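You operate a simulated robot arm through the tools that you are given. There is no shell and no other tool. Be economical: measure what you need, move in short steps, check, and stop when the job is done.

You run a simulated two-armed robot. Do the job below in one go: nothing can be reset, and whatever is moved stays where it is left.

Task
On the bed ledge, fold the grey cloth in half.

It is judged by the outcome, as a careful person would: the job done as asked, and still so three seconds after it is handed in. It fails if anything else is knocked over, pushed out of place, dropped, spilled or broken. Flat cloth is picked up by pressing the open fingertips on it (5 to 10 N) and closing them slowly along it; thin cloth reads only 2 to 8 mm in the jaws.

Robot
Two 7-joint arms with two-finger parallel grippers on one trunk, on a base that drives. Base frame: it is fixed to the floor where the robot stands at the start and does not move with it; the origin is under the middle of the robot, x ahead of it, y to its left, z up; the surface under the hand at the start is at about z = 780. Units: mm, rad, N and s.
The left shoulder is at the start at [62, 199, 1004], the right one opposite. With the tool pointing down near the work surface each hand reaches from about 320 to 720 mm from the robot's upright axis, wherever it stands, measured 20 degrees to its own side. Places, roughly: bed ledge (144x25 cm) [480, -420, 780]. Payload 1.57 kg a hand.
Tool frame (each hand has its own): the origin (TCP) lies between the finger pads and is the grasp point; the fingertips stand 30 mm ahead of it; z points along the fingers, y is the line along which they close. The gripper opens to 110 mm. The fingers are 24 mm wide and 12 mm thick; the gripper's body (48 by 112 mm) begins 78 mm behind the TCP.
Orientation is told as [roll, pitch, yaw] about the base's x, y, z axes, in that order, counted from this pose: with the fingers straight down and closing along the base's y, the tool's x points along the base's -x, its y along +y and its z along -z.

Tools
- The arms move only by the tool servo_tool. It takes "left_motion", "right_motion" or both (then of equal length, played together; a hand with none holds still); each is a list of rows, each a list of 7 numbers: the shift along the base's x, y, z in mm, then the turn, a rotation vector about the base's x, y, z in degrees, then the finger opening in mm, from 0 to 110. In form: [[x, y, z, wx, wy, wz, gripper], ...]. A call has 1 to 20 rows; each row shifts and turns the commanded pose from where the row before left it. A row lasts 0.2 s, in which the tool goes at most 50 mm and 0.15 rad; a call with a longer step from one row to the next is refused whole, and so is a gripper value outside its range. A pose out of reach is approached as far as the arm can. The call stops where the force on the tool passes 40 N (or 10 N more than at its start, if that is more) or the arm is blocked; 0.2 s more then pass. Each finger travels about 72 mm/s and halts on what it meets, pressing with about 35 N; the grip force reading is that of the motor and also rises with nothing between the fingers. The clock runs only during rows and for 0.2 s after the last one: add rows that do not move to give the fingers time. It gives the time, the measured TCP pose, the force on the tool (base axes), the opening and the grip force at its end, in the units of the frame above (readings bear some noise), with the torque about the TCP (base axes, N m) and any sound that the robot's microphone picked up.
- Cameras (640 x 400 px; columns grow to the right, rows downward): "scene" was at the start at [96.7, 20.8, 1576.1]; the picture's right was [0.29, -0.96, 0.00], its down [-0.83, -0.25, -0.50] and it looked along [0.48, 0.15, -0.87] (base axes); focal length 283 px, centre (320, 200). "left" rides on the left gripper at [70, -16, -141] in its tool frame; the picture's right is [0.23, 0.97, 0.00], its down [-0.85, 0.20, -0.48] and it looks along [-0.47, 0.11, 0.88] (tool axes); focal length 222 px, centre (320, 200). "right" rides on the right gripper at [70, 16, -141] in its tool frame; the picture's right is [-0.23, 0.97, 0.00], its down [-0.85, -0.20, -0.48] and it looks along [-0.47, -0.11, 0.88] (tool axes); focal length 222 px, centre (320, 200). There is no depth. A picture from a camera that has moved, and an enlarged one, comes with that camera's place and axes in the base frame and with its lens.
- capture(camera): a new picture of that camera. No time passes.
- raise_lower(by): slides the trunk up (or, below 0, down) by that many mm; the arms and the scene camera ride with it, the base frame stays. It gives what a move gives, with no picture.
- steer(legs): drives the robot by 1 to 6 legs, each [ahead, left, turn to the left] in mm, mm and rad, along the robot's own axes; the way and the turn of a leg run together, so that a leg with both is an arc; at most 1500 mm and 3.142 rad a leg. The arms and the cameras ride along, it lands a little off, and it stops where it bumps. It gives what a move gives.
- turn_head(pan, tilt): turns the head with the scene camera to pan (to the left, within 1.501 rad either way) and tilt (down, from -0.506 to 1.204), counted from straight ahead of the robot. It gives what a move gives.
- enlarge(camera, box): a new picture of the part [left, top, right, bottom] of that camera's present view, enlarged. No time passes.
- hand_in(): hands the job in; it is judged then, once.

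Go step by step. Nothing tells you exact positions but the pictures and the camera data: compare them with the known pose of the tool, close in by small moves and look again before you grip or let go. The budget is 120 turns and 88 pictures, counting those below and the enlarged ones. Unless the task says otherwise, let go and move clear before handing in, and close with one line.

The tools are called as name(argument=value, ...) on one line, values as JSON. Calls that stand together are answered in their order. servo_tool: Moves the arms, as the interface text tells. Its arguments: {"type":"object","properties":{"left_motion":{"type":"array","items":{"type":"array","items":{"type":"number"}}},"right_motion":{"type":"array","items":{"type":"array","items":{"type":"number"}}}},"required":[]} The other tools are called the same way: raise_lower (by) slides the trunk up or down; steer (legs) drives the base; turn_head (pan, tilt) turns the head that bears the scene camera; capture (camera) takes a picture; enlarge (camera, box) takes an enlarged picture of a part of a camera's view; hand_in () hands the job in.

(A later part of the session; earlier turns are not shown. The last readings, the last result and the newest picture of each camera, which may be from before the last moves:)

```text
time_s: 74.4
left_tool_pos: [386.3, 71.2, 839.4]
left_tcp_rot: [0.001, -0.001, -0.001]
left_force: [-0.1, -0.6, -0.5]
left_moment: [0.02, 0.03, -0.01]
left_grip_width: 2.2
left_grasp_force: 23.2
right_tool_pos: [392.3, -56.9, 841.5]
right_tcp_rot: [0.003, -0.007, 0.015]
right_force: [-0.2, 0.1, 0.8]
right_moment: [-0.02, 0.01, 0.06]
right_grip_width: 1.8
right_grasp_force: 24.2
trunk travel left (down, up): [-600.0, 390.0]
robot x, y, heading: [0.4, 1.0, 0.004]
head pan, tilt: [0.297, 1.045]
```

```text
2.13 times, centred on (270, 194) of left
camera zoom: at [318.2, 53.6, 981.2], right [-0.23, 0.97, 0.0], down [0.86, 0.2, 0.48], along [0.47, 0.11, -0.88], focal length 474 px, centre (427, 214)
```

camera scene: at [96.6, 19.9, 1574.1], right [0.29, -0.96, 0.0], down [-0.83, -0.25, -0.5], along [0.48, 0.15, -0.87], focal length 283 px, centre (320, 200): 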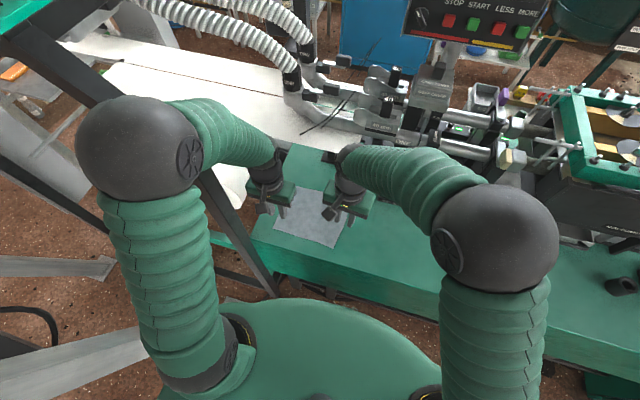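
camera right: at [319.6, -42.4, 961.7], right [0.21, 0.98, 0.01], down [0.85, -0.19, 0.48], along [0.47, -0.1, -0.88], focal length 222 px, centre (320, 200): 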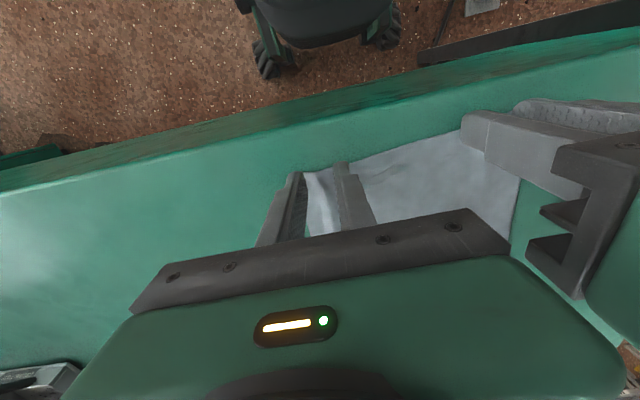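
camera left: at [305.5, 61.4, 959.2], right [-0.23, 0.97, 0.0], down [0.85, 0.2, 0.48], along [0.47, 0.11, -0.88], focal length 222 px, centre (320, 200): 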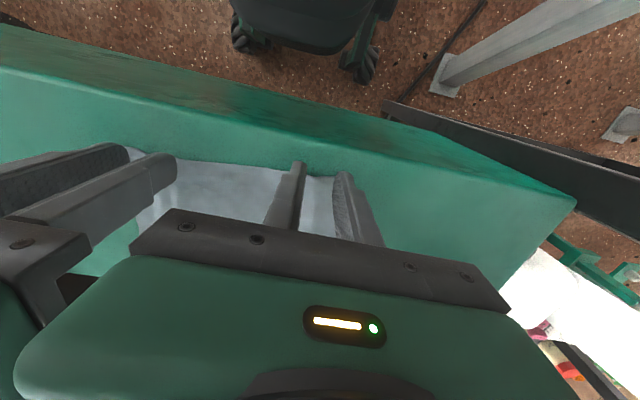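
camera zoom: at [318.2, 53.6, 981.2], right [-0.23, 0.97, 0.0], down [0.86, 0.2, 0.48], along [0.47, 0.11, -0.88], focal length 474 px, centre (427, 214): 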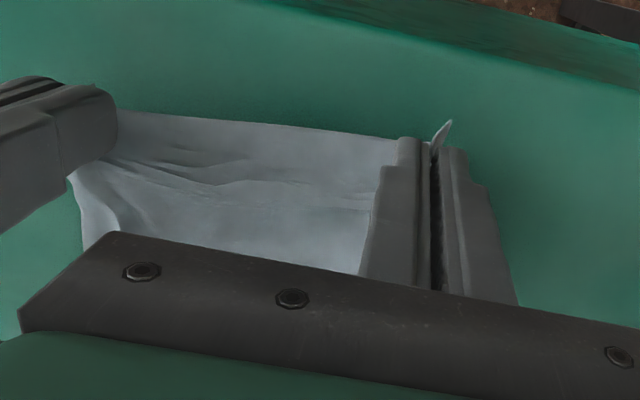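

Both corners are held. I now carry both through the first half of the arc.

servo_tool(left_motion=[[6, 0.6, 7, 0, 0, 0, 0], [7, 0.7, 7, 0, 0, 0, 0], [6, 0.6, 5, 0, 0, 0, 0], [7, 0.7, 4, 0, 0, 0, 0], [8, 0.6, 3, 0, 0, 0, 0], [8, 0.7, 2, 0, 0, 0, 0], [8, 0.6, 1, 0, 0, 0, 0], [8, 0.7, 1, 0, 0, 0, 0]], right_motion=[[8, 0.6, 8, 0, 0, 0, 0], [8, 0.7, 7, 0, 0, 0, 0], [7, 0.6, 5, 0, 0, 0, 0], [8, 0.7, 5, 0, 0, 0, 0], [8, 0.6, 3, 0, 0, 0, 0], [8, 0.7, 2, 0, 0, 0, 0], [9, 0.6, 1, 0, 0, 0, 0], [9, 0.7, 1, 0, 0, 0, 0]])

enlarge(camera="scene", box=[260, 150, 460, 275])

capture(camera="left")

```text
time_s: 76.2
left_tool_pos: [444.3, 76.5, 870.2]
left_tcp_rot: [0.0, 0.001, 0.001]
left_force: [0.8, -1.0, -0.1]
left_moment: [-0.03, -0.03, -0.02]
left_grip_width: 2.5
left_grasp_force: 24.3
right_tool_pos: [459.2, -51.4, 872.5]
right_tcp_rot: [0.003, -0.006, 0.015]
right_force: [-1.0, -0.2, -0.6]
right_moment: [0.02, 0.05, 0.01]
right_grip_width: 2.1
right_grasp_force: 23.2
trunk travel left (down, up): [-600.0, 390.0]
robot x, y, heading: [3.7, 0.9, -0.003]
head pan, tilt: [0.297, 1.045]
```

```text
3.20 times, centred on (360, 212) of scene
camera zoom: at [98.2, 19.0, 1576.1], right [0.29, -0.96, 0.0], down [-0.83, -0.25, -0.5], along [0.48, 0.15, -0.87], focal length 905 px, centre (192, 160)
```

zoom: 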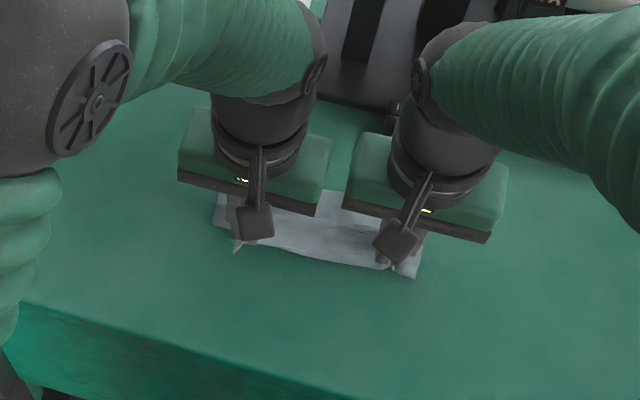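

```text
30 pictures are left
camera left: at [376.6, 59.1, 1011.9], right [-0.23, 0.97, 0.0], down [0.86, 0.2, 0.48], along [0.47, 0.11, -0.88], focal length 222 px, centre (320, 200)
```

left: 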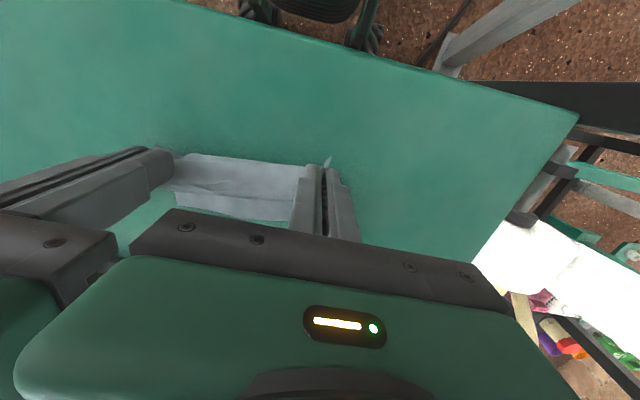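

The flap is standing and both grips hold. I carry on down through the second half toward the far edge, watching the forces.

servo_tool(left_motion=[[8, 0.7, -1, 0, 0, 0, 0], [8, 0.7, -1, 0, 0, 0, 0], [8, 0.7, -3, 0, 0, 0, 0], [7, 0.7, -3, 0, 0, 0, 0], [7, 0.7, -4, 0, 0, 0, 0], [6, 0.7, -5, 0, 0, 0, 0], [5, 0.7, -6, 0, 0, 0, 0], [5, 0.7, -6, 0, 0, 0, 0], [4, 0.7, -6, 0, 0, 0, 0], [3, 0, -7, 0, 0, 0, 0]], right_motion=[[9, 0.7, -1, 0, 0, 0, 0], [9, 0.7, -1, 0, 0, 0, 0], [9, 0.7, -3, 0, 0, 0, 0], [8, 0.7, -3, 0, 0, 0, 0], [7, 0.7, -5, 0, 0, 0, 0], [7, 0.7, -5, 0, 0, 0, 0], [6, 0.7, -6, 0, 0, 0, 0], [5, 0.7, -7, 0, 0, 0, 0], [4, 0.7, -7, 0, 0, 0, 0], [3, 0, -7, 0, 0, 0, 0]])

enlarge(camera="scene", box=[260, 130, 460, 255])

capture(camera="left")

```text
time_s: 78.4
left_tool_pos: [505.0, 82.2, 828.1]
left_tcp_rot: [0.0, 0.002, 0.0]
left_force: [1.0, -1.2, 0.0]
left_moment: [-0.03, -0.01, -0.04]
left_grip_width: 2.2
left_grasp_force: 23.2
right_tool_pos: [525.4, -44.6, 828.8]
right_tcp_rot: [0.006, -0.008, 0.016]
right_force: [0.1, 1.5, 0.3]
right_moment: [0.02, -0.01, 0.03]
right_grip_width: 1.8
right_grasp_force: 23.4
trunk travel left (down, up): [-600.0, 390.0]
robot x, y, heading: [1.8, -2.6, -0.002]
head pan, tilt: [0.297, 1.045]
```

```text
3.20 times, centred on (360, 192) of scene
camera zoom: at [98.6, 19.0, 1576.1], right [0.29, -0.96, 0.0], down [-0.83, -0.25, -0.5], along [0.48, 0.15, -0.87], focal length 905 px, centre (192, 224)
```

zoom: 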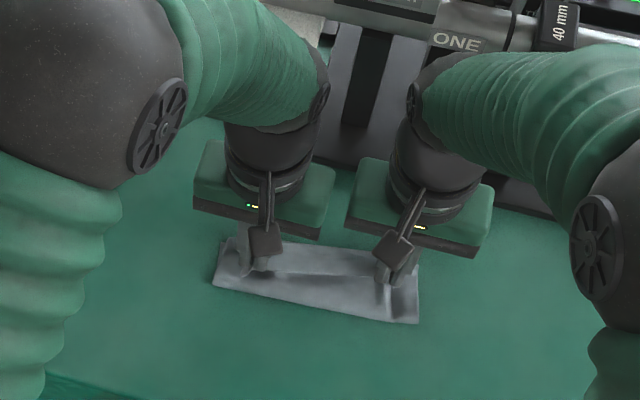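

```text
28 pictures are left
camera left: at [436.5, 64.8, 968.9], right [-0.23, 0.97, 0.0], down [0.85, 0.2, 0.48], along [0.47, 0.11, -0.88], focal length 222 px, centre (320, 200)
```

left: 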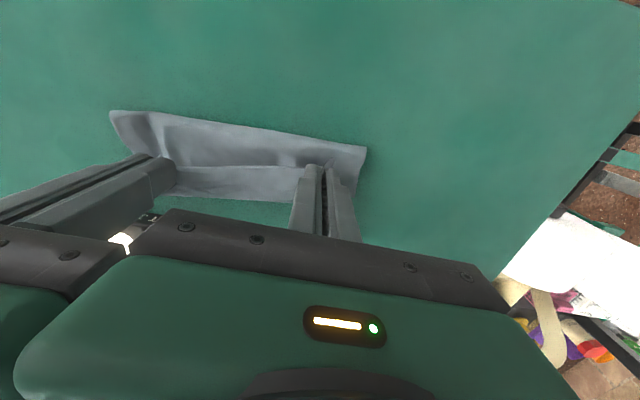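

The flap has come over with some slack near the crease. I move 12 mm further toward the far edge, lower, release gently and look.

servo_tool(left_motion=[[4, 0, -3, 0, 0, 0, 0], [4, 1, -4, 0, 0, 0, 0], [4, 1, -5, 0, 0, 0, 0], [0, 0, 0, 0, 0, 0, 4], [0, 0, 0, 0, 0, 0, 8], [0, 0, 0, 0, 0, 0, 14], [0, 0, 0, 0, 0, 0, 20], [0, 0, 0, 0, 0, 0, 26], [0, 0, 10, 0, 0, 0, 30], [0, 0, 30, 0, 0, 0, 30], [-10, 10, 30, 0, 0, 0, 30], [-20, 40, 0, 0, 0, 0, 24], [-20, 40, 0, 0, 0, 0, 24]], right_motion=[[4, 0, -3, 0, 0, 0, 0], [4, -1, -4, 0, 0, 0, 0], [4, -1, -5, 0, 0, 0, 0], [0, 0, 0, 0, 0, 0, 4], [0, 0, 0, 0, 0, 0, 8], [0, 0, 0, 0, 0, 0, 14], [0, 0, 0, 0, 0, 0, 20], [0, 0, 0, 0, 0, 0, 26], [0, 0, 10, 0, 0, 0, 30], [0, 0, 30, 0, 0, 0, 30], [-10, -10, 30, 0, 0, 0, 30], [-20, -40, 0, 0, 0, 0, 24], [-20, -40, 0, 0, 0, 0, 24]])

enlarge(camera="scene", box=[280, 150, 440, 250])

capture(camera="left")

```text
time_s: 81.2
left_tool_pos: [467.0, 174.8, 886.8]
left_tcp_rot: [0.001, -0.003, -0.001]
left_force: [0.0, -0.1, -0.1]
left_moment: [-0.02, 0.0, 0.01]
left_grip_width: 24.1
left_grasp_force: 0.0
right_tool_pos: [485.6, -138.1, 888.5]
right_tcp_rot: [0.006, -0.01, 0.016]
right_force: [-1.5, 0.1, -0.2]
right_moment: [0.02, -0.06, 0.02]
right_grip_width: 24.1
right_grasp_force: 0.0
trunk travel left (down, up): [-600.0, 390.0]
robot x, y, heading: [-0.6, 0.7, -0.001]
head pan, tilt: [0.297, 1.045]
```

```text
4.00 times, centred on (360, 200) of scene
camera zoom: at [95.2, 18.9, 1576.3], right [0.29, -0.96, 0.0], down [-0.83, -0.25, -0.5], along [0.48, 0.15, -0.87], focal length 1131 px, centre (160, 200)
```

zoom: 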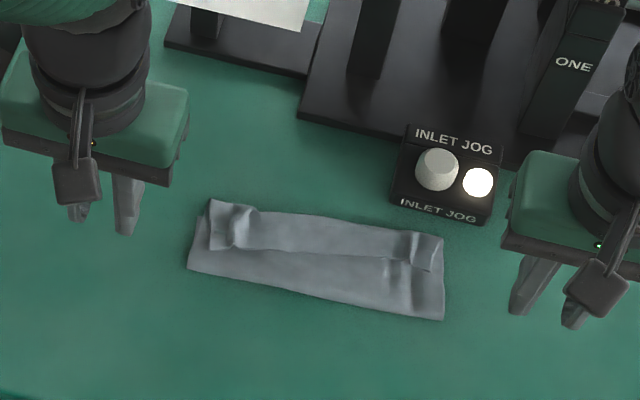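

```text
26 pictures are left
camera left: at [397.9, 158.7, 1027.7], right [-0.23, 0.97, 0.0], down [0.85, 0.2, 0.48], along [0.47, 0.11, -0.88], focal length 222 px, centre (320, 200)
```

left: 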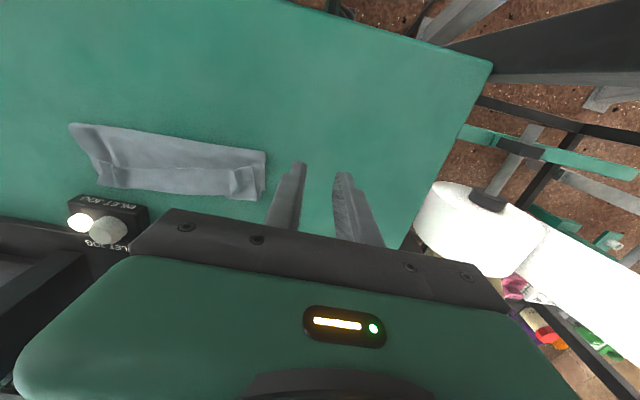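

The cloth is doubled over, but the flap's edge looks unsettled in the middle. I take closer views.

enlarge(camera="scene", box=[320, 190, 400, 240])

enlarge(camera="left", box=[60, 100, 280, 237])

```text
8.00 times, centred on (360, 215) of scene
camera zoom: at [95.2, 18.9, 1576.3], right [0.29, -0.96, 0.0], down [-0.83, -0.25, -0.5], along [0.48, 0.15, -0.87], focal length 2263 px, centre (0, 80)
```

zoom: 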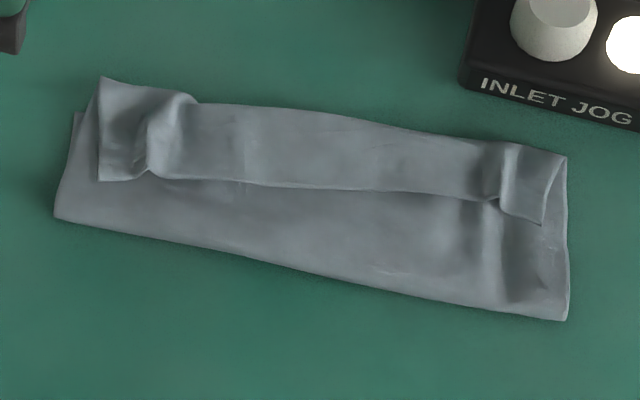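

```text
2.91 times, centred on (170, 168) of left
camera zoom: at [397.9, 158.7, 1027.7], right [-0.23, 0.97, 0.0], down [0.85, 0.2, 0.48], along [0.47, 0.11, -0.88], focal length 646 px, centre (756, 292)
```

zoom: 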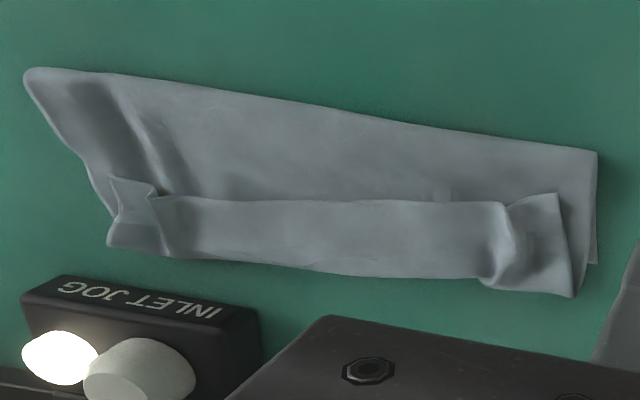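

The flap's edge strip (about 36 mm) is doubled back on top, and the crease sits past the middle. I'll regrip the standing ridges exactly where I released them and unfold back to flat, then refold with a better grip.

servo_tool(left_motion=[[20, -40, 0, 0, 0, 0, 24], [20, -40, 0, 0, 0, 0, 28], [10, -10, -30, 0, 0, 0, 28], [0, 0, -30, 0, 0, 0, 28], [0, 0, -10, 0, 0, 0, 28], [0, 0, -1.5, 0, 0, 0, 24], [0, 0, 0, 0, 0, 0, 18], [0, 0, 0, 0, 0, 0, 12], [0, 0, 0, 0, 0, 0, 6], [0, 0, 0, 0, 0, 0, 0], [0, 0, 0, 0, 0, 0, 0], [0, 0, 15, 0, 0, 0, 0], [0, 0, 15, 0, 0, 0, 0]], right_motion=[[20, 40, 0, 0, 0, 0, 24], [20, 40, 0, 0, 0, 0, 28], [10, 10, -30, 0, 0, 0, 28], [0, 0, -30, 0, 0, 0, 28], [0, 0, -10, 0, 0, 0, 28], [0, 0, -1.5, 0, 0, 0, 24], [0, 0, 0, 0, 0, 0, 18], [0, 0, 0, 0, 0, 0, 12], [0, 0, 0, 0, 0, 0, 6], [0, 0, 0, 0, 0, 0, 0], [0, 0, 0, 0, 0, 0, 0], [0, 0, 15, 0, 0, 0, 0], [0, 0, 15, 0, 0, 0, 0]])

capture(camera="left")

```text
time_s: 84.0
left_tool_pos: [517.7, 83.7, 843.9]
left_tcp_rot: [-0.001, -0.002, -0.001]
left_force: [0.9, -4.0, -0.5]
left_moment: [-0.09, -0.01, 0.01]
left_grip_width: 2.2
left_grasp_force: 23.3
right_tool_pos: [537.2, -47.9, 844.3]
right_tcp_rot: [0.003, -0.007, 0.014]
right_force: [-0.9, 3.2, -0.7]
right_moment: [0.12, 0.03, 0.01]
right_grip_width: 1.7
right_grasp_force: 23.4
trunk travel left (down, up): [-600.0, 390.0]
robot x, y, heading: [0.5, -2.1, 0.001]
head pan, tilt: [0.297, 1.045]
```

```text
23 pictures are left
camera left: at [448.8, 66.9, 985.6], right [-0.23, 0.97, 0.0], down [0.85, 0.2, 0.48], along [0.47, 0.11, -0.88], focal length 222 px, centre (320, 200)
```

left: 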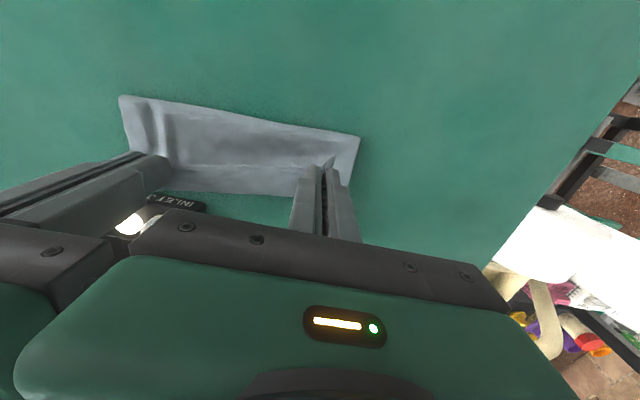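

Both ridges are held again. I carry them back over in a reverse arc and lay the cloth flat.

servo_tool(left_motion=[[-6, -1, 12, 0, 0, 0, 0], [-8, -1, 10, 0, 0, 0, 0], [-10, -1, 6, 0, 0, 0, 0], [-12, -1, 2, 0, 0, 0, 0], [-12, -1, 0, 0, 0, 0, 0], [-12, -1, 0, 0, 0, 0, 0], [-12, -1, -2, 0, 0, 0, 0], [-12, -1, -6, 0, 0, 0, 0], [-12, -1, -8, 0, 0, 0, 0], [-11, -1, -10, 0, 0, 0, 0], [-9, -1, -12, 0, 0, 0, 0], [-6, -1, -12, 0, 0, 0, 0], [-3, 0, -9, 0, 0, 0, 0], [0, 0, 0, 0, 0, 0, 0]], right_motion=[[-7, -1, 12, 0, 0, 0, 0], [-9, -1, 10, 0, 0, 0, 0], [-11, -1, 6, 0, 0, 0, 0], [-13, -1, 2, 0, 0, 0, 0], [-13, -1, 0, 0, 0, 0, 0], [-14, -1, 0, 0, 0, 0, 0], [-14, -1, -2, 0, 0, 0, 0], [-14, -1, -6, 0, 0, 0, 0], [-13, -1, -8, 0, 0, 0, 0], [-12, -1, -10, 0, 0, 0, 0], [-10, -1, -12, 0, 0, 0, 0], [-7, -1, -12, 0, 0, 0, 0], [-4, 0, -9, 0, 0, 0, 0], [0, 0, 0, 0, 0, 0, 0]])

capture(camera="left")

```text
time_s: 87.0
left_tool_pos: [391.4, 72.7, 814.9]
left_tcp_rot: [0.0, -0.001, -0.001]
left_force: [-0.8, 0.3, -0.1]
left_moment: [0.02, 0.0, 0.0]
left_grip_width: 2.3
left_grasp_force: 24.1
right_tool_pos: [396.9, -58.7, 815.7]
right_tcp_rot: [0.004, -0.006, 0.014]
right_force: [-0.2, -0.4, 0.1]
right_moment: [-0.01, -0.06, -0.02]
right_grip_width: 1.8
right_grasp_force: 23.7
trunk travel left (down, up): [-600.0, 390.0]
robot x, y, heading: [3.8, -0.8, 0.002]
head pan, tilt: [0.297, 1.045]
```

```text
22 pictures are left
camera left: at [323.5, 55.4, 957.1], right [-0.23, 0.97, 0.0], down [0.85, 0.2, 0.48], along [0.47, 0.11, -0.88], focal length 222 px, centre (320, 200)
```

left: 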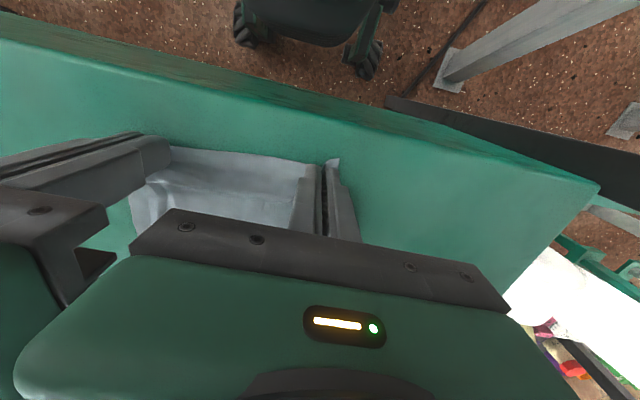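

The cloth is back flat. I tauten it 3 mm, release, raise both hands and turn each a quarter turn so the fingers close along x, square to the edge.

servo_tool(left_motion=[[-3, 2, -2, 0, 0, 0, 0], [0, 0, -1, 0, 0, 0, 4], [0, 0, 0, 0, 0, 0, 10], [0, 0, 0, 0, 0, 0, 18], [0, 0, 0, 0, 0, 0, 26], [0, 0, 5, 0, 0, 0, 26], [0, 5, 35, 0, 0, 0, 24], [0, 10, 30, 0, 0, 0, 24]], right_motion=[[-3, -2, -2, 0, 0, 0, 0], [0, 0, -1, 0, 0, 0, 4], [0, 0, 0, 0, 0, 0, 10], [0, 0, 0, 0, 0, 0, 18], [0, 0, 0, 0, 0, 0, 26], [0, 0, 5, 0, 0, 0, 26], [0, -5, 35, 0, 0, 0, 24], [0, -10, 30, 0, 0, 0, 24]])

servo_tool(left_motion=[[0, 5, 0, 0, 0, -8.2, 24], [0, 5, 0, 0, 0, -8.2, 24], [0, 5, 0, 0, 0, -8.2, 24], [0, 5, 0, 0, 0, -8.2, 24], [0, 5, 0, 0, 0, -8.2, 24], [0, 5, 0, 0, 0, -8.2, 24], [0, 5, 0, 0, 0, -8.2, 24], [0, 5, 0, 0, 0, -8.2, 24], [0, 0, 0, 0, 0, -8.2, 24], [0, 0, 0, 0, 0, -8.2, 24], [0, 0, 0, 0, 0, -8, 24], [0, 0, 0, 0, 0, 0, 24]], right_motion=[[0, -5, 0, 0, 0, 8.2, 24], [0, -5, 0, 0, 0, 8.2, 24], [0, -5, 0, 0, 0, 8.2, 24], [0, -5, 0, 0, 0, 8.2, 24], [0, -5, 0, 0, 0, 8.2, 24], [0, -5, 0, 0, 0, 8.2, 24], [0, -5, 0, 0, 0, 8.2, 24], [0, -5, 0, 0, 0, 8.2, 24], [0, 0, 0, 0, 0, 8.2, 24], [0, 0, 0, 0, 0, 8.2, 24], [0, 0, 0, 0, 0, 8, 24], [0, 0, 0, 0, 0, 0, 24]])

enlarge(camera="scene", box=[260, 160, 436, 270])

```text
time_s: 88.8
left_tool_pos: [387.7, 88.6, 881.6]
left_tcp_rot: [0.002, -0.001, 0.0]
left_force: [-0.8, 0.1, 0.3]
left_moment: [-0.01, 0.02, -0.02]
left_grip_width: 23.9
left_grasp_force: 0.1
right_tool_pos: [392.8, -75.2, 883.7]
right_tcp_rot: [0.004, -0.007, 0.016]
right_force: [0.5, 0.6, 0.0]
right_moment: [0.0, 0.0, 0.0]
right_grip_width: 24.1
right_grasp_force: 0.0
trunk travel left (down, up): [-600.0, 390.0]
robot x, y, heading: [1.8, 0.7, -0.0]
head pan, tilt: [0.297, 1.045]
```

```text
time_s: 91.4
left_tool_pos: [389.0, 128.9, 882.2]
left_tcp_rot: [-0.001, -0.002, -1.572]
left_force: [-0.1, 0.4, 0.3]
left_moment: [0.01, -0.01, 0.01]
left_grip_width: 23.9
left_grasp_force: 0.1
right_tool_pos: [394.9, -116.3, 883.1]
right_tcp_rot: [0.005, -0.009, 1.587]
right_force: [0.6, -0.8, 0.4]
right_moment: [0.0, 0.0, 0.02]
right_grip_width: 23.9
right_grasp_force: 0.2
trunk travel left (down, up): [-600.0, 390.0]
robot x, y, heading: [-0.3, 0.9, -0.002]
head pan, tilt: [0.297, 1.045]
```

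```text
3.64 times, centred on (348, 215) of scene
camera zoom: at [96.7, 18.8, 1576.2], right [0.29, -0.96, 0.0], down [-0.83, -0.25, -0.5], along [0.48, 0.15, -0.87], focal length 1028 px, centre (218, 146)
```

zoom: 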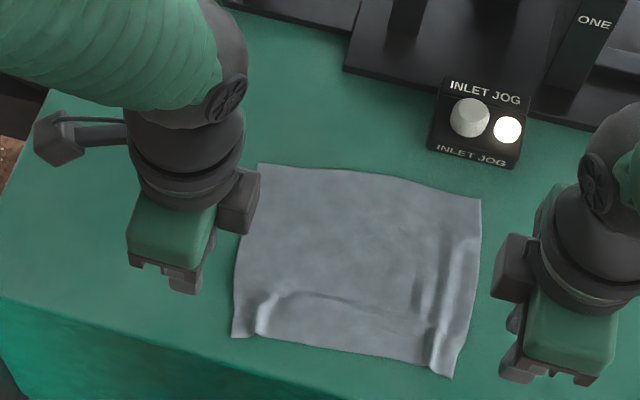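

The quarter turns work and the cloth is flat again, with its near edge running from about (371,91) to (390,−85). I place the fingers to straddle the edge, closing along x, near each corner.

servo_tool(left_motion=[[-3, -17, 0, 0, 0, 0, 24], [-3, -17, 0, 0, 0, 0, 24], [-3, -18, 0, 0, 0, 0, 24], [0, 0, -25, 0, 0, 0, 24], [0, 0, -25, 0, 0, 0, 24], [0, 0, -12, 0, 0, 0, 24], [0, 0, -5, 0, 0, 0, 24], [0, 0, 0, 0, 0, 0, 24]], right_motion=[[1, 15, 0, 0, 0, 0, 24], [0, 15, 0, 0, 0, 0, 24], [0, 15, 0, 0, 0, 0, 24], [0, 0, -25, 0, 0, 0, 24], [0, 0, -25, 0, 0, 0, 24], [0, 0, -12, 0, 0, 0, 24], [0, 0, -5, 0, 0, 0, 24], [0, 0, 0, 0, 0, 0, 24]])

capture(camera="left")

capture(camera="right")

```text
time_s: 93.2
left_tool_pos: [380.4, 77.0, 816.4]
left_tcp_rot: [0.001, -0.002, -1.571]
left_force: [0.1, -0.3, 0.5]
left_moment: [-0.04, 0.05, 0.0]
left_grip_width: 24.2
left_grasp_force: 0.1
right_tool_pos: [394.6, -71.3, 815.6]
right_tcp_rot: [0.006, -0.008, 1.584]
right_force: [-0.5, -1.2, 0.0]
right_moment: [-0.01, -0.02, 0.0]
right_grip_width: 24.1
right_grasp_force: 0.0
trunk travel left (down, up): [-600.0, 390.0]
robot x, y, heading: [1.5, -0.0, 0.003]
head pan, tilt: [0.297, 1.045]
```

```text
20 pictures are left
camera left: at [365.5, 147.1, 956.8], right [0.97, 0.23, 0.0], down [0.2, -0.85, 0.48], along [0.11, -0.47, -0.88], focal length 222 px, centre (320, 200)
```

left: 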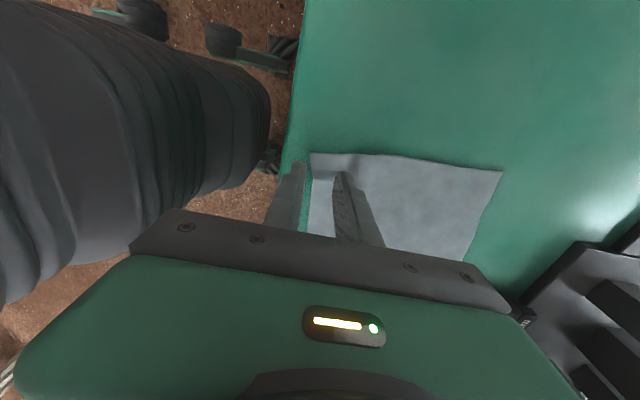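

```text
19 pictures are left
camera right: at [381.9, -141.6, 956.9], right [-0.98, 0.21, 0.01], down [0.19, 0.85, 0.48], along [0.1, 0.47, -0.87], focal length 222 px, centre (320, 200)
```

right: 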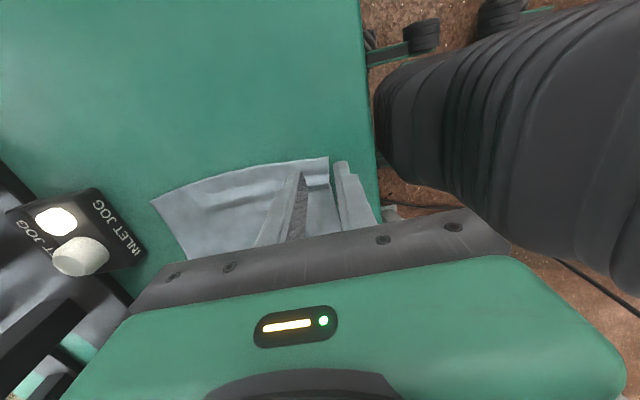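

The outer fingers stand just off the edge and the inner fingers are on the cloth, as planned. I press down.

servo_tool(left_motion=[[0, 0, -3, 0, 0, 0, 24], [0, 0, -1, 0, 0, 0, 24], [0, 0, -0.5, 0, 0, 0, 24], [0, 0, 0, 0, 0, 0, 24]], right_motion=[[0, 0, -2.5, 0, 0, 0, 24], [0, 0, -1, 0, 0, 0, 24], [0, 0, -0.5, 0, 0, 0, 24], [0, 0, 0, 0, 0, 0, 24]])

```text
time_s: 94.2
left_tool_pos: [379.9, 76.0, 811.3]
left_tcp_rot: [-0.001, 0.0, -1.568]
left_force: [0.2, 0.5, 5.2]
left_moment: [0.04, -0.08, 0.04]
left_grip_width: 24.3
left_grasp_force: 0.1
right_tool_pos: [395.0, -71.7, 812.7]
right_tcp_rot: [0.005, -0.009, 1.584]
right_force: [0.3, 0.2, 1.3]
right_moment: [0.0, 0.01, 0.0]
right_grip_width: 23.9
right_grasp_force: 0.0
trunk travel left (down, up): [-600.0, 390.0]
robot x, y, heading: [1.8, 1.0, 0.001]
head pan, tilt: [0.297, 1.045]
```

servo_tool(left_motion=[[0, 0, -0.3, 0, 0, 0, 24], [0, 0, 0, 0, 0, 0, 22], [0, 0, 0, 0, 0, 0, 20], [0, 0, 0, 0, 0, 0, 18], [0, 0, 0, 0, 0, 0, 16], [0, 0, 0, 0, 0, 0, 14], [0, 0, 0, 0, 0, 0, 12], [0, 0, 0, 0, 0, 0, 10], [0, 0, 0, 0, 0, 0, 8]], right_motion=[[0, 0, -0.5, 0, 0, 0, 24], [0, 0, -0.2, 0, 0, 0, 22], [0, 0, 0, 0, 0, 0, 20], [0, 0, 0, 0, 0, 0, 18], [0, 0, 0, 0, 0, 0, 16], [0, 0, 0, 0, 0, 0, 14], [0, 0, 0, 0, 0, 0, 12], [0, 0, 0, 0, 0, 0, 10], [0, 0, 0, 0, 0, 0, 8]])

enlarge(camera="left", box=[250, 130, 410, 230])

enlarge(camera="right", box=[230, 130, 390, 230])

```text
time_s: 96.2
left_tool_pos: [381.2, 76.1, 811.3]
left_tcp_rot: [0.0, -0.002, -1.572]
left_force: [-0.8, -0.3, 11.1]
left_moment: [0.07, -0.12, 0.01]
left_grip_width: 8.1
left_grasp_force: 0.0
right_tool_pos: [392.9, -71.6, 811.6]
right_tcp_rot: [0.004, -0.009, 1.585]
right_force: [-0.8, -0.7, 1.7]
right_moment: [-0.02, -0.02, 0.02]
right_grip_width: 7.7
right_grasp_force: 0.1
trunk travel left (down, up): [-600.0, 390.0]
robot x, y, heading: [-1.5, -4.3, -0.004]
head pan, tilt: [0.297, 1.045]
```

```text
4.00 times, centred on (330, 180) of left
camera zoom: at [364.7, 146.2, 952.6], right [0.97, 0.23, 0.0], down [0.2, -0.85, 0.48], along [0.11, -0.47, -0.88], focal length 888 px, centre (280, 280)
```

zoom: 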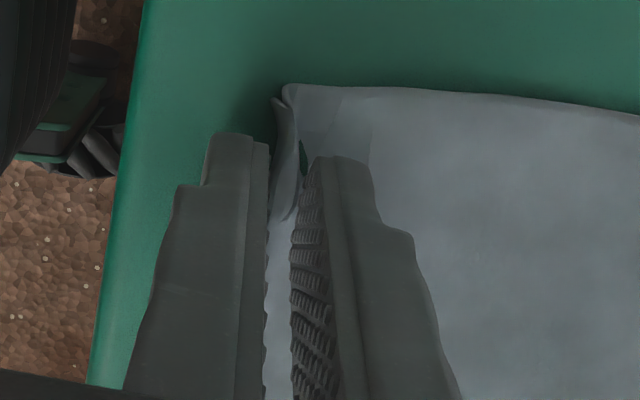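

```text
4.00 times, centred on (310, 180) of right
camera zoom: at [380.9, -142.1, 952.4], right [-0.98, 0.21, 0.01], down [0.19, 0.85, 0.49], along [0.1, 0.48, -0.87], focal length 888 px, centre (360, 280)
```

zoom: 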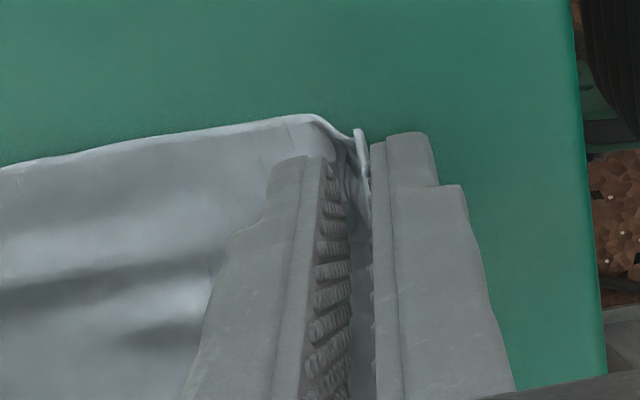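

The edge itself stands up between the pads on both sides, which is the grip I wanted. I close fully and lift a little.

servo_tool(left_motion=[[0, 0, 0, 0, 0, 0, 6], [0, 0, 0, 0, 0, 0, 4], [0, 0, 0, 0, 0, 0, 2], [0, 0, 0, 0, 0, 0, 0], [0, 0, 0, 0, 0, 0, 0], [1, 0, 5, 0, 0, 0, 0], [1, 0, 10, 0, 0, 0, 0], [3, 0, 14, 0, 0, 0, 0]], right_motion=[[0, 0, 0, 0, 0, 0, 6], [0, 0, 0, 0, 0, 0, 4], [0, 0, 0, 0, 0, 0, 2], [0, 0, 0, 0, 0, 0, 0], [0, 0, 0, 0, 0, 0, 0], [1, 0, 5, 0, 0, 0, 0], [1, 0, 10, 0, 0, 0, 0], [3, 0, 14, 0, 0, 0, 0]])

capture(camera="left")

capture(camera="right")

```text
time_s: 98.0
left_tool_pos: [385.0, 77.0, 837.9]
left_tcp_rot: [0.0, -0.002, -1.573]
left_force: [0.9, 0.6, -1.0]
left_moment: [0.02, 0.0, -0.02]
left_grip_width: 2.3
left_grasp_force: 23.6
right_tool_pos: [400.1, -71.3, 841.1]
right_tcp_rot: [0.006, -0.008, 1.586]
right_force: [0.3, -0.5, -0.9]
right_moment: [-0.01, 0.01, -0.02]
right_grip_width: 2.4
right_grasp_force: 24.1
trunk travel left (down, up): [-600.0, 390.0]
robot x, y, heading: [2.5, -1.3, -0.0]
head pan, tilt: [0.297, 1.045]
```

```text
16 pictures are left
camera left: at [369.8, 146.8, 980.2], right [0.97, 0.23, 0.0], down [0.2, -0.85, 0.48], along [0.11, -0.47, -0.88], focal length 222 px, centre (320, 200)
```

left: 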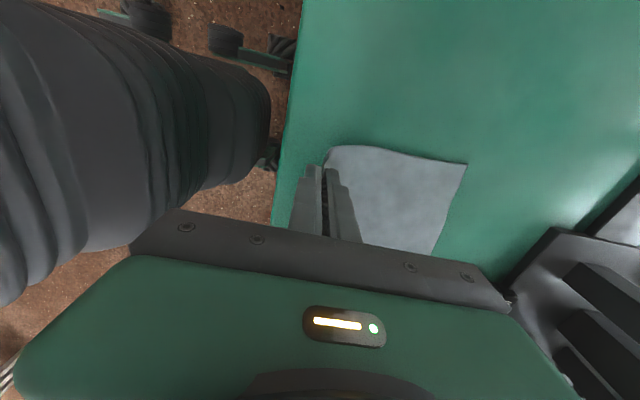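

```text
15 pictures are left
camera right: at [386.8, -141.8, 981.9], right [-0.98, 0.21, 0.01], down [0.19, 0.85, 0.48], along [0.1, 0.47, -0.87], focal length 222 px, centre (320, 200)
```

right: 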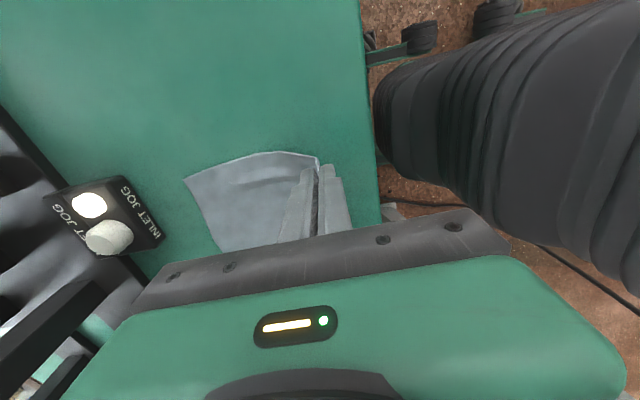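

Both edges are held by the tips only. I carry both hands through the first half of the arc, spreading them slightly.

servo_tool(left_motion=[[6, 1, 8, 0, 0, 0, 0], [7, 1, 8, 0, 0, 0, 0], [8, 1, 7, 0, 0, 0, 0], [8, 1, 6, 0, 0, 0, 0], [9, 1, 4, 0, 0, 0, 0], [9, 1, 3, 0, 0, 0, 0], [9, 1, 2, 0, 0, 0, 0], [9, 1, 1, 0, 0, 0, 0]], right_motion=[[6, 0, 8, 0, 0, 0, 0], [7, 0, 8, 0, 0, 0, 0], [8, 0, 7, 0, 0, 0, 0], [8, 0, 6, 0, 0, 0, 0], [9, 0, 4, 0, 0, 0, 0], [9, 0, 3, 0, 0, 0, 0], [9, 0, 2, 0, 0, 0, 0], [9, 0, 1, 0, 0, 0, 0]])

enlarge(camera="scene", box=[264, 150, 424, 250])

```text
time_s: 99.8
left_tool_pos: [449.4, 84.0, 878.4]
left_tcp_rot: [-0.002, -0.003, -1.572]
left_force: [0.3, -1.9, -0.1]
left_moment: [-0.06, -0.04, -0.01]
left_grip_width: 2.2
left_grasp_force: 23.4
right_tool_pos: [466.4, -70.1, 878.2]
right_tcp_rot: [0.006, -0.008, 1.585]
right_force: [0.9, 2.0, -0.1]
right_moment: [0.01, 0.05, -0.06]
right_grip_width: 2.2
right_grasp_force: 23.4
trunk travel left (down, up): [-600.0, 390.0]
robot x, y, heading: [1.7, 2.1, 0.003]
head pan, tilt: [0.297, 1.045]
```

```text
4.00 times, centred on (344, 200) of scene
camera zoom: at [98.3, 18.9, 1576.1], right [0.29, -0.96, 0.0], down [-0.83, -0.25, -0.5], along [0.48, 0.15, -0.87], focal length 1131 px, centre (224, 200)
```

zoom: 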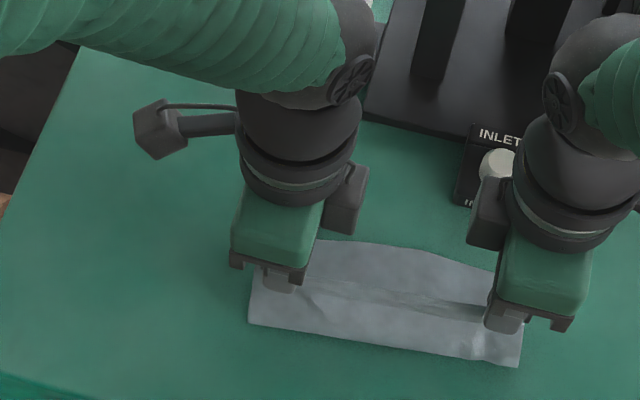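

The crease is right on the midline, and the far edge lies at about x 523 (left) to 541 (right). I bring both hands down so the held edges meet it.

servo_tool(left_motion=[[9, 1, -1, 0, 0, 0, 0], [9, 1, -2, 0, 0, 0, 0], [9, 1, -3, 0, 0, 0, 0], [9, 1, -5, 0, 0, 0, 0], [8, 1, -6, 0, 0, 0, 0], [8, 1, -7, 0, 0, 0, 0], [6, 1, -9, 0, 0, 0, 0], [5, 1, -9, 0, 0, 0, 0], [4, 1, -9, 0, 0, 0, 0], [1, 0, -8, 0, 0, 0, 0], [0, 0, 0, 0, 0, 0, 0]], right_motion=[[9, 0, -1, 0, 0, 0, 0], [9, 0, -2, 0, 0, 0, 0], [9, 0, -3, 0, 0, 0, 0], [9, 0, -5, 0, 0, 0, 0], [8, 0, -6, 0, 0, 0, 0], [8, 0, -7, 0, 0, 0, 0], [6, 0, -9, 0, 0, 0, 0], [5, 0, -9, 0, 0, 0, 0], [4, 0, -9, 0, 0, 0, 0], [1, 0, -8, 0, 0, 0, 0], [0, 0, 0, 0, 0, 0, 0]])

enlarge(camera="scene", box=[280, 150, 440, 250])

capture(camera="left")

```text
time_s: 102.2
left_tool_pos: [517.9, 93.9, 819.5]
left_tcp_rot: [0.0, -0.003, -1.571]
left_force: [1.8, -15.2, 0.8]
left_moment: [-0.31, -0.03, 0.01]
left_grip_width: 2.1
left_grasp_force: 23.8
right_tool_pos: [532.5, -71.9, 819.9]
right_tcp_rot: [0.005, -0.008, 1.587]
right_force: [-1.9, 13.0, 0.7]
right_moment: [0.41, 0.04, 0.0]
right_grip_width: 2.2
right_grasp_force: 23.2
trunk travel left (down, up): [-600.0, 390.0]
robot x, y, heading: [-1.4, -0.5, 0.001]
head pan, tilt: [0.297, 1.045]
```

```text
4.00 times, centred on (360, 200) of scene
camera zoom: at [97.8, 18.9, 1576.1], right [0.29, -0.96, 0.0], down [-0.83, -0.25, -0.5], along [0.48, 0.15, -0.87], focal length 1131 px, centre (160, 200)
```

zoom: 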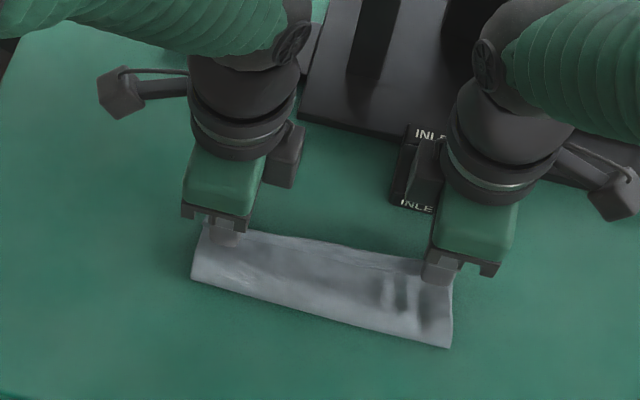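

```text
12 pictures are left
camera left: at [503.4, 163.2, 961.2], right [0.97, 0.23, 0.0], down [0.2, -0.85, 0.48], along [0.11, -0.47, -0.88], focal length 222 px, centre (320, 200)
```

left: 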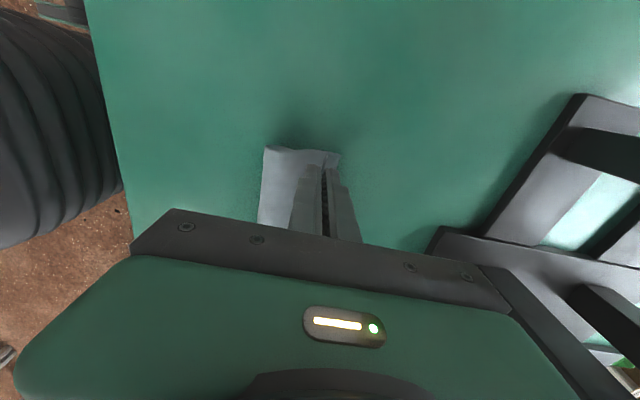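

The edge is over the far side, with slack looped near the crease. I ease the sideways tension, lower the last few mm, release and lift straight up.

servo_tool(left_motion=[[2, -1, -3, 0, 0, 0, 0], [1, -1, -2.5, 0, 0, 0, 0], [0, 0, 0, 0, 0, 0, 3], [0, 0, 0, 0, 0, 0, 6], [0, 0, 0, 0, 0, 0, 10], [0, 0, 3, 0, 0, 0, 14], [0, 0, 10, 0, 0, 0, 16], [0, 0, 25, 0, 0, 0, 16], [0, 0, 35, 0, 0, 0, 16], [0, 30, 10, 0, 0, 0, 10], [-20, 40, 0, 0, 0, 0, 0], [-20, 40, 0, 0, 0, 0, 0]], right_motion=[[2, 1, -3, 0, 0, 0, 0], [1, 1, -2.5, 0, 0, 0, 0], [0, 0, 0, 0, 0, 0, 3], [0, 0, 0, 0, 0, 0, 6], [0, 0, 0, 0, 0, 0, 10], [0, 0, 3, 0, 0, 0, 14], [0, 0, 10, 0, 0, 0, 16], [0, 0, 25, 0, 0, 0, 16], [0, 0, 35, 0, 0, 0, 16], [0, -30, 10, 0, 0, 0, 10], [-20, -40, 0, 0, 0, 0, 0], [-20, -40, 0, 0, 0, 0, 0]])

enlarge(camera="scene", box=[310, 180, 406, 240])

```text
time_s: 104.8
left_tool_pos: [480.8, 204.4, 896.4]
left_tcp_rot: [0.002, -0.001, -1.57]
left_force: [-0.2, 0.2, -0.1]
left_moment: [0.02, 0.01, 0.01]
left_grip_width: 0.0
left_grasp_force: 21.0
right_tool_pos: [492.6, -177.4, 896.5]
right_tcp_rot: [0.004, -0.009, 1.584]
right_force: [-0.2, 0.1, -0.2]
right_moment: [0.01, -0.03, -0.04]
right_grip_width: 0.0
right_grasp_force: 21.5
trunk travel left (down, up): [-600.0, 390.0]
robot x, y, heading: [-1.8, -0.2, 0.002]
head pan, tilt: [0.297, 1.045]
```

```text
6.67 times, centred on (358, 210) of scene
camera zoom: at [94.5, 19.1, 1576.3], right [0.29, -0.96, 0.0], down [-0.83, -0.25, -0.5], along [0.48, 0.15, -0.86], focal length 1886 px, centre (67, 133)
```

zoom: 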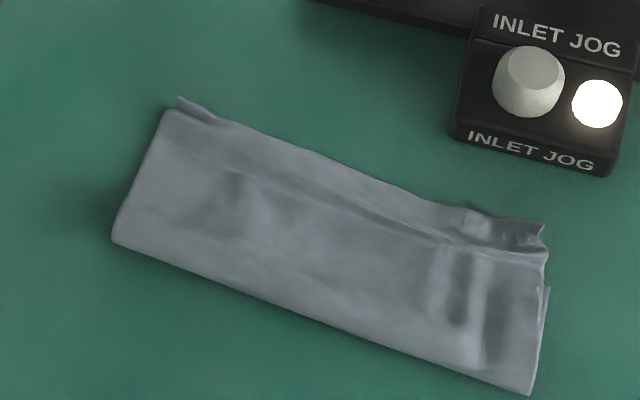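

This looks like a clean single fold, about 80–86 mm deep, which is half. I check the far-edge region more closely.

enlarge(camera="scene", box=[328, 188, 392, 228])

capture(camera="left")

```text
10.00 times, centred on (360, 208) of scene
camera zoom: at [94.5, 19.1, 1576.3], right [0.29, -0.96, 0.0], down [-0.83, -0.25, -0.5], along [0.48, 0.15, -0.86], focal length 2828 px, centre (-80, 120)
```

zoom: 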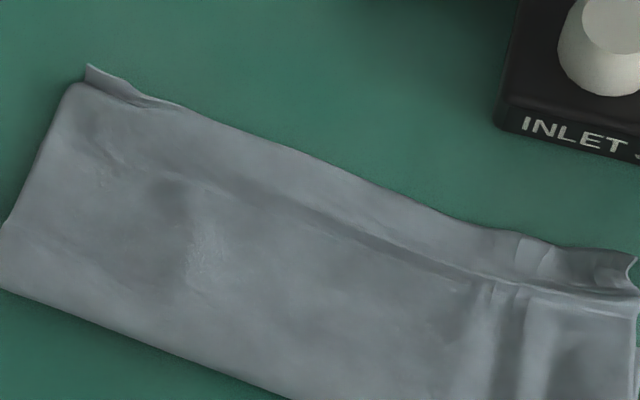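

```text
9 pictures are left
camera left: at [464.8, 274.7, 1038.4], right [0.97, 0.23, 0.0], down [0.2, -0.85, 0.48], along [0.11, -0.47, -0.88], focal length 222 px, centre (320, 200)
```

left: 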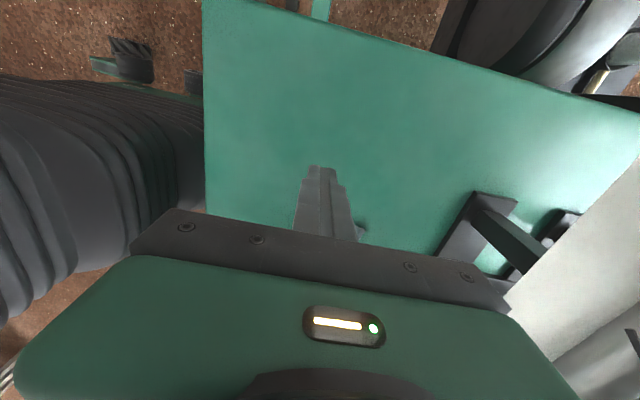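

The flap overhangs the bottom layer's far edge by about 18 mm. I'll press closed fingertips on the overhanging strip near each corner and slide it back toward the robot.

servo_tool(left_motion=[[19, -28, 0, 0, 0, 0, 0], [19, -28, 0, 0, 0, 0, 0], [19, -28, 0, 0, 0, 0, 0], [19, -28, 0, 0, 0, 0, 0], [0, 0, -30, 0, 0, 0, 0], [0, 0, -30, 0, 0, 0, 0], [0, 0, -15, 0, 0, 0, 0], [0, 0, -6, 0, 0, 0, 0], [0, 0, 0, 0, 0, 0, 0]], right_motion=[[14, 30, 0, 0, 0, 0, 0], [15, 30, 0, 0, 0, 0, 0], [15, 30, 0, 0, 0, 0, 0], [14, 29, 0, 0, 0, 0, 0], [0, 0, -30, 0, 0, 0, 0], [0, 0, -30, 0, 0, 0, 0], [0, 0, -15, 0, 0, 0, 0], [0, 0, -6, 0, 0, 0, 0], [0, 0, 0, 0, 0, 0, 0]])

servo_tool(left_motion=[[0, 0, -2, 0, 0, 0, 0], [0, 0, -1, 0, 0, 0, 0], [0, 0, 0, 0, 0, 0, 0]], right_motion=[[0, 0, -2, 0, 0, 0, 0], [0, 0, -1, 0, 0, 0, 0], [0, 0, 0, 0, 0, 0, 0]])

```text
time_s: 106.8
left_tool_pos: [557.0, 92.5, 815.7]
left_tcp_rot: [0.0, -0.003, -1.57]
left_force: [0.5, 0.0, 0.9]
left_moment: [-0.01, 0.0, -0.01]
left_grip_width: 0.0
left_grasp_force: 21.3
right_tool_pos: [554.0, -61.0, 814.2]
right_tcp_rot: [0.004, -0.01, 1.584]
right_force: [0.1, 0.3, -0.2]
right_moment: [0.0, 0.01, 0.0]
right_grip_width: 0.1
right_grasp_force: 21.2
trunk travel left (down, up): [-600.0, 390.0]
robot x, y, heading: [-0.7, 5.4, 0.001]
head pan, tilt: [0.297, 1.045]
```

```text
time_s: 107.6
left_tool_pos: [557.6, 90.0, 813.7]
left_tcp_rot: [0.0, -0.003, -1.57]
left_force: [-0.6, 0.7, -0.6]
left_moment: [-0.01, 0.03, 0.0]
left_grip_width: 0.0
left_grasp_force: 21.9
right_tool_pos: [553.9, -61.3, 813.7]
right_tcp_rot: [0.005, -0.01, 1.585]
right_force: [0.2, -0.7, 0.4]
right_moment: [0.02, -0.01, -0.01]
right_grip_width: 0.0
right_grasp_force: 21.6
trunk travel left (down, up): [-600.0, 390.0]
robot x, y, heading: [-0.6, 0.5, 0.005]
head pan, tilt: [0.297, 1.045]
```

Not quite touching yet. I press to contact and slide back 18 mm.

servo_tool(left_motion=[[0, 0, -1, 0, 0, 0, 0], [0, 0, -0.8, 0, 0, 0, 0], [-2, 0, -0.2, 0, 0, 0, 0], [-3, 0, 0, 0, 0, 0, 0], [-3, 0, 0, 0, 0, 0, 0], [-3, 0, 0.2, 0, 0, 0, 0], [-3, 0, 0.3, 0, 0, 0, 0], [-2, 0, 0.3, 0, 0, 0, 0], [-2, 0, 0, 0, 0, 0, 0], [0, 0, 0, 0, 0, 0, 0]], right_motion=[[0, 0, -1, 0, 0, 0, 0], [0, 0, -0.8, 0, 0, 0, 0], [-2, 0, -0.2, 0, 0, 0, 0], [-3, 0, 0, 0, 0, 0, 0], [-3, 0, 0, 0, 0, 0, 0], [-3, 0, 0.2, 0, 0, 0, 0], [-3, 0, 0.3, 0, 0, 0, 0], [-2, 0, 0.3, 0, 0, 0, 0], [-2, 0, 0, 0, 0, 0, 0], [0, 0, 0, 0, 0, 0, 0]])

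enlarge(camera="scene", box=[310, 180, 406, 240])

```text
time_s: 109.8
left_tool_pos: [538.2, 89.8, 812.6]
left_tcp_rot: [0.0, -0.004, -1.571]
left_force: [-0.3, 0.6, 1.8]
left_moment: [0.01, 0.0, -0.03]
left_grip_width: 0.0
left_grasp_force: 21.4
right_tool_pos: [536.4, -61.5, 811.0]
right_tcp_rot: [0.005, -0.009, 1.585]
right_force: [0.5, 0.3, 2.4]
right_moment: [0.0, 0.03, -0.04]
right_grip_width: 0.0
right_grasp_force: 21.0
trunk travel left (down, up): [-600.0, 390.0]
robot x, y, heading: [-1.0, 3.6, -0.002]
head pan, tilt: [0.297, 1.045]
```

```text
6.67 times, centred on (358, 210) of scene
camera zoom: at [97.5, 19.0, 1576.1], right [0.29, -0.96, 0.0], down [-0.83, -0.25, -0.5], along [0.48, 0.15, -0.87], focal length 1886 px, centre (67, 133)
```

zoom: 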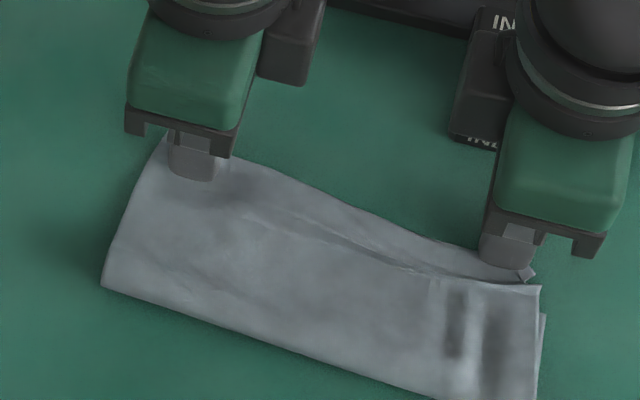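

The crease slid back as hoped. I lift both hands clear and look again.

servo_tool(left_motion=[[0, 0, 5, 0, 0, 0, 0], [0, 0, 30, 0, 0, 0, 0], [0, 10, 40, 0, 0, 0, 0], [-20, 40, 0, 0, 0, 0, 0], [-20, 40, 0, 0, 0, 0, 0], [0, 20, 0, 0, 0, 0, 0]], right_motion=[[0, 0, 5, 0, 0, 0, 0], [0, 0, 30, 0, 0, 0, 0], [0, -10, 40, 0, 0, 0, 0], [-20, -40, 0, 0, 0, 0, 0], [-20, -40, 0, 0, 0, 0, 0], [0, -20, 0, 0, 0, 0, 0]])

enlarge(camera="scene", box=[318, 188, 398, 238])

```text
time_s: 111.2
left_tool_pos: [500.3, 197.4, 884.0]
left_tcp_rot: [-0.001, -0.003, -1.571]
left_force: [-0.6, -0.6, 0.3]
left_moment: [0.01, 0.02, 0.05]
left_grip_width: 0.3
left_grasp_force: 21.7
right_tool_pos: [497.8, -170.8, 885.2]
right_tcp_rot: [0.006, -0.008, 1.587]
right_force: [-0.2, 0.8, -0.3]
right_moment: [0.02, 0.02, -0.01]
right_grip_width: 0.3
right_grasp_force: 21.2
trunk travel left (down, up): [-600.0, 390.0]
robot x, y, heading: [3.3, -1.9, 0.003]
head pan, tilt: [0.297, 1.045]
```

```text
8.00 times, centred on (358, 213) of scene
camera zoom: at [98.6, 18.8, 1576.0], right [0.29, -0.96, 0.0], down [-0.83, -0.25, -0.5], along [0.48, 0.15, -0.87], focal length 2263 px, centre (16, 96)
```

zoom: 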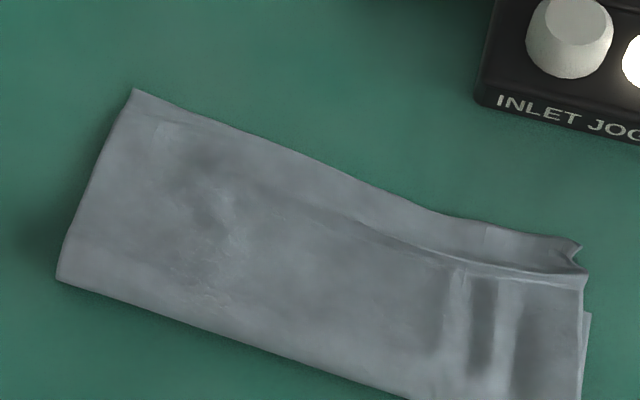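

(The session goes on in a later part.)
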